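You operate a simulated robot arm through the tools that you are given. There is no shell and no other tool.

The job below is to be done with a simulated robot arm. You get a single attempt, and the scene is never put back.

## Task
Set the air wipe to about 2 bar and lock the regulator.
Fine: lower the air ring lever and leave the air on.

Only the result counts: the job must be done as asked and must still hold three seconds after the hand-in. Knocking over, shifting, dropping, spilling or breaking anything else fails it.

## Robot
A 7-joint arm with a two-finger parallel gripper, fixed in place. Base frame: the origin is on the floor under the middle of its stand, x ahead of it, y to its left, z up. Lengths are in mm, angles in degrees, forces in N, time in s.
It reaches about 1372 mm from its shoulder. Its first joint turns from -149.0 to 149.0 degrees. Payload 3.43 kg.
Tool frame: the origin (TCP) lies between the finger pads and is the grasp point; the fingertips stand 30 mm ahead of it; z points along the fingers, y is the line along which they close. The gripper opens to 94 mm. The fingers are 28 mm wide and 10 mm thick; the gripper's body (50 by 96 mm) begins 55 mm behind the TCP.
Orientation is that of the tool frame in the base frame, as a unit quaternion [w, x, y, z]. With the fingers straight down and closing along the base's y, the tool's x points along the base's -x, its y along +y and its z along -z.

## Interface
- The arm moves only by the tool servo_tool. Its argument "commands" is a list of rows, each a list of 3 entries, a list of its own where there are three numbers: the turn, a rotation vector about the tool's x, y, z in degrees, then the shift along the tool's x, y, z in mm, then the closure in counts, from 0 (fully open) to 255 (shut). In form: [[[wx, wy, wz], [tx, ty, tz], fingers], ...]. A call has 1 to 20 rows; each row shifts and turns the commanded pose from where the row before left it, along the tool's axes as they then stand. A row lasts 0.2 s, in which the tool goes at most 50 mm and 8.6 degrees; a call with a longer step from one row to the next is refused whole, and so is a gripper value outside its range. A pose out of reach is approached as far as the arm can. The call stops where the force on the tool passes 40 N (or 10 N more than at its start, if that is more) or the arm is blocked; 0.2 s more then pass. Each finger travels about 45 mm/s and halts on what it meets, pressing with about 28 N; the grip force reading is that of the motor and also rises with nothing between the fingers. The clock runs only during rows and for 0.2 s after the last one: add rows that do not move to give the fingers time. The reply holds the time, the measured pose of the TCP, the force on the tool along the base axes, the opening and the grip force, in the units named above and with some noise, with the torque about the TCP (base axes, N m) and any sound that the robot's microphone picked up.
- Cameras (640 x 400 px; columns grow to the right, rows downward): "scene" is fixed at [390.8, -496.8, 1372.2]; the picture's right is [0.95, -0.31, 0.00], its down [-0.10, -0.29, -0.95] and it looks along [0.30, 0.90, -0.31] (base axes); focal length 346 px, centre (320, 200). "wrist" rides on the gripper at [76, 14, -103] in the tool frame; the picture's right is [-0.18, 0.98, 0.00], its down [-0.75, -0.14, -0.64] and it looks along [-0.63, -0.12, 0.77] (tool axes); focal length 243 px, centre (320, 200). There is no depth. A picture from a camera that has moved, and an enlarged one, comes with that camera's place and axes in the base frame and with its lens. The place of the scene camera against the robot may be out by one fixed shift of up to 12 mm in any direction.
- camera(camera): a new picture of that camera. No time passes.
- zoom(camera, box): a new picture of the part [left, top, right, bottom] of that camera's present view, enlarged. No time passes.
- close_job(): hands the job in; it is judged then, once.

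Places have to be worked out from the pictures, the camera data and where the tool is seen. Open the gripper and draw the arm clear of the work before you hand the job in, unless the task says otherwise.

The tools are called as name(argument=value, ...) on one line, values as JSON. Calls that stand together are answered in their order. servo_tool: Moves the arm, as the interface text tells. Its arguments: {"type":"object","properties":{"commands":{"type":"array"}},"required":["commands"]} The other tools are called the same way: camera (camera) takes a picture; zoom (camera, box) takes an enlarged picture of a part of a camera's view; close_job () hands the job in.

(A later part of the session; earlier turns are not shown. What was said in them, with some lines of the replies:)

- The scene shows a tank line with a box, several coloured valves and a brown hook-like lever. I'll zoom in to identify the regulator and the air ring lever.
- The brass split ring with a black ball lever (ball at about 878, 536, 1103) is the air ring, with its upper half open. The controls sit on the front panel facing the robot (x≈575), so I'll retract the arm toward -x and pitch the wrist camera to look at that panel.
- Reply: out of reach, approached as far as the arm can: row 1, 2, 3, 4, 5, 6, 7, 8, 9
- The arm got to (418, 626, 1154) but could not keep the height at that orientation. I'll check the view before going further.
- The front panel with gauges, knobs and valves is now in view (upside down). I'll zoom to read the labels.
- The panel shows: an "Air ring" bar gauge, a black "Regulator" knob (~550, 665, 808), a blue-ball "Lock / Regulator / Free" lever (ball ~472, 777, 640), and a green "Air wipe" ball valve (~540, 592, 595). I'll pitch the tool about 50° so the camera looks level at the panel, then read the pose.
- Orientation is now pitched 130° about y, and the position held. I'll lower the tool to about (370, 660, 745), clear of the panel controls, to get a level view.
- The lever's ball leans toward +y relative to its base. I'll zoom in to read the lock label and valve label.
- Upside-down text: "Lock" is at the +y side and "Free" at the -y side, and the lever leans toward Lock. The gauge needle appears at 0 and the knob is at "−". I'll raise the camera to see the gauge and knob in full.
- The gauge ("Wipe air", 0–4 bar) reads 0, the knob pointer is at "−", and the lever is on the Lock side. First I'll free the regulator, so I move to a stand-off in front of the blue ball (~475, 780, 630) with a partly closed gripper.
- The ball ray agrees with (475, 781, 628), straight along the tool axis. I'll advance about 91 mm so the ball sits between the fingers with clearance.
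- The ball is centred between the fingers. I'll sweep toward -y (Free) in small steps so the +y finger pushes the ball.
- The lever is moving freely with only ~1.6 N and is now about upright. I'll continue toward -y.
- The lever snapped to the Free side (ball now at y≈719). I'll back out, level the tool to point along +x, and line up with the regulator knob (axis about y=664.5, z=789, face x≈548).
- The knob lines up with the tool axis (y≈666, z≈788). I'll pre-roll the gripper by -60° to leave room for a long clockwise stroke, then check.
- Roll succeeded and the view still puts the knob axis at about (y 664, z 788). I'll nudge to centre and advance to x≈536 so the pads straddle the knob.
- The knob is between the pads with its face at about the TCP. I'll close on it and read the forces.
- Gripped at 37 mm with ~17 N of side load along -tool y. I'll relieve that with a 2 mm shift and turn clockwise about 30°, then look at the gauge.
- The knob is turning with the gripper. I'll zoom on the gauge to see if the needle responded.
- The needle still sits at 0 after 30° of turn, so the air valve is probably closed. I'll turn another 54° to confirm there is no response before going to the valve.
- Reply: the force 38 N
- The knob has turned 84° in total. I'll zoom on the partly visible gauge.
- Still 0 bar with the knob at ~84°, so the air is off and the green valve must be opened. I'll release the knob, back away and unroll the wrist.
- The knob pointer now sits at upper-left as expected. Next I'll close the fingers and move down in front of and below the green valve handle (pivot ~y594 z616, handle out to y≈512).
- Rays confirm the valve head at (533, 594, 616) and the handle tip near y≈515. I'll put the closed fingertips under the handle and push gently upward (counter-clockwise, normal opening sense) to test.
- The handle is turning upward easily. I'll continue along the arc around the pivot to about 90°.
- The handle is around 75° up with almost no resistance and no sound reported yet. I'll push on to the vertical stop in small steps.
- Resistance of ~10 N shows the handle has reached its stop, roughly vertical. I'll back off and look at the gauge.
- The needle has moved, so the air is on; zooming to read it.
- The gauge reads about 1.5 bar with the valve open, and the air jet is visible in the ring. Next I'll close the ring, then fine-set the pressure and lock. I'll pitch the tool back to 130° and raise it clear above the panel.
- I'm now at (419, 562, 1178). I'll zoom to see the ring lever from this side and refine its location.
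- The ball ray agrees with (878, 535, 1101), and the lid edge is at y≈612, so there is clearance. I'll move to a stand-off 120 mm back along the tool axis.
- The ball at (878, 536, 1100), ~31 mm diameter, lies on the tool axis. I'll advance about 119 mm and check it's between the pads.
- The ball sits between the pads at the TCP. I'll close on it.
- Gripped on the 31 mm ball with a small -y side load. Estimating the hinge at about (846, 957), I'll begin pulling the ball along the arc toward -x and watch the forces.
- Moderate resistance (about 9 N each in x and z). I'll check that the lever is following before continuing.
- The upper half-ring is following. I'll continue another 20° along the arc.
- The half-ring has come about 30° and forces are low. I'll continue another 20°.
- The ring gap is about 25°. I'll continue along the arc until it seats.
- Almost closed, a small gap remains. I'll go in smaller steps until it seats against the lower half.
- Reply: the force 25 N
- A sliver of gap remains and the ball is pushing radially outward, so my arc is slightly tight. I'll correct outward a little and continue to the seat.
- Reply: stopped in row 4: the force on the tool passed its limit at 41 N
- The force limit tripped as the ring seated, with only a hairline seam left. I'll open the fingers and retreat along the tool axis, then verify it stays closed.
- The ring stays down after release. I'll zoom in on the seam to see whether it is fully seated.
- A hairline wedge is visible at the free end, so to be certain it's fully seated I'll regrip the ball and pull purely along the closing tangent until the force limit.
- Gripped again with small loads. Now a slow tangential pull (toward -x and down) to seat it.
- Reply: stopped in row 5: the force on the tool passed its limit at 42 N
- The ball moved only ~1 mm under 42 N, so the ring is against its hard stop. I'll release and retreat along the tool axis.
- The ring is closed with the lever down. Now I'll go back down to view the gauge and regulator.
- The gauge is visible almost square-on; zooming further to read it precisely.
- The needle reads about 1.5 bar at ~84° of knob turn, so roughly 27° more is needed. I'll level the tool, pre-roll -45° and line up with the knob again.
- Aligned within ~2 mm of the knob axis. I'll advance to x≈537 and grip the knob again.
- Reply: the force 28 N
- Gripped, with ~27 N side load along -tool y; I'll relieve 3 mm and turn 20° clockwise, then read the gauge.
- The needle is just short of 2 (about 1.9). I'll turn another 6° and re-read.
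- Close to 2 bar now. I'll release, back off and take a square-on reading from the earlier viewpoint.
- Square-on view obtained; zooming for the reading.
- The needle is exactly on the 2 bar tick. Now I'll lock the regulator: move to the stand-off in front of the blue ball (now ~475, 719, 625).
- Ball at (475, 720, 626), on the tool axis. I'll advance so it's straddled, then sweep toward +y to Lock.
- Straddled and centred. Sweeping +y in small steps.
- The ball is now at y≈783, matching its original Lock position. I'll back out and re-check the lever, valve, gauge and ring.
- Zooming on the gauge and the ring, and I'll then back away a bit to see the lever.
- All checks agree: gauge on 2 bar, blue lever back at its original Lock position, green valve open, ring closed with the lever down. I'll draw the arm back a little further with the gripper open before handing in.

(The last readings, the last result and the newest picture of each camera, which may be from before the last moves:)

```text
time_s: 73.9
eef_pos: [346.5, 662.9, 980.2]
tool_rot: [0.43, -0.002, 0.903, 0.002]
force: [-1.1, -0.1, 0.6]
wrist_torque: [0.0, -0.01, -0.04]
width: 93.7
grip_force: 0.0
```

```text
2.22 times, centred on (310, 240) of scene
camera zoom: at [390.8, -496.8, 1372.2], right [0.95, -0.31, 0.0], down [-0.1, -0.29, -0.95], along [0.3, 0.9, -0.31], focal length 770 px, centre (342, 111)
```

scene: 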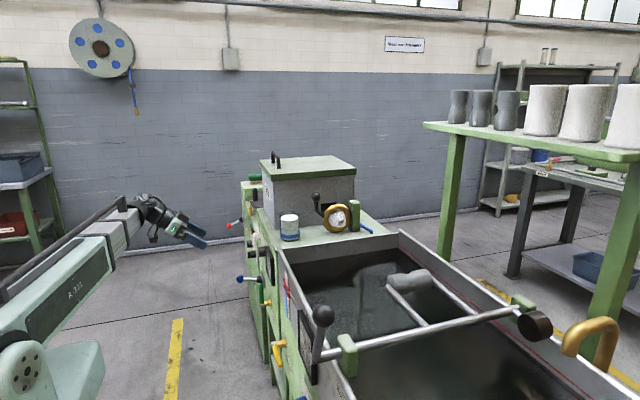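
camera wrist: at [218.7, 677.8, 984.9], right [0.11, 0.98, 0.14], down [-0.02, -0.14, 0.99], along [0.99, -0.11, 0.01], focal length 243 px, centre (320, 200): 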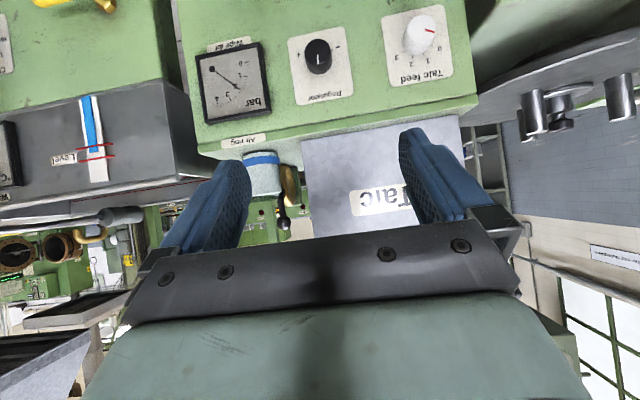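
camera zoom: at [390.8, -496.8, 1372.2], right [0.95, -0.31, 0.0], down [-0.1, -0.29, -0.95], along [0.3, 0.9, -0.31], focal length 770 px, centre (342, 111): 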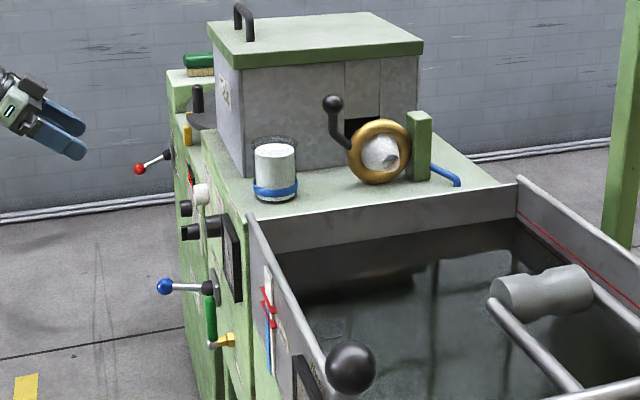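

The final views show the gauge steady at 2 bar, the regulator locked, the air on, the ring closed and the arm clear with the gripper open. Handing in the job.

close_job()

```text
The job is handed in.
```

The air wipe is set to 2 bar and the regulator is locked. The air ring lever is down and the air is on. I handed the job in and have had no result back yet.

- **Air supply:** the green "Air wipe" valve was closed at the start, so I opened it to its stop. Air was then visible at the ring.
- **Pressure:** the regulator was locked at the start, so I freed it and turned the knob up. The "Wipe air" gauge needle sat on the 2 bar tick with the ring closed, and it hadn't moved after locking.
- **Lock:** the blue lever is back where it was at the start, on the "Lock" side.
- **Air ring:** the lever is down and the upper half is against its stop. It moved only about 1 mm when I pulled it again at about 40 N. A hairline seam still shows where the two halves meet.

I saw nothing else knocked or moved. The arm is drawn back from the panel with the gripper open.
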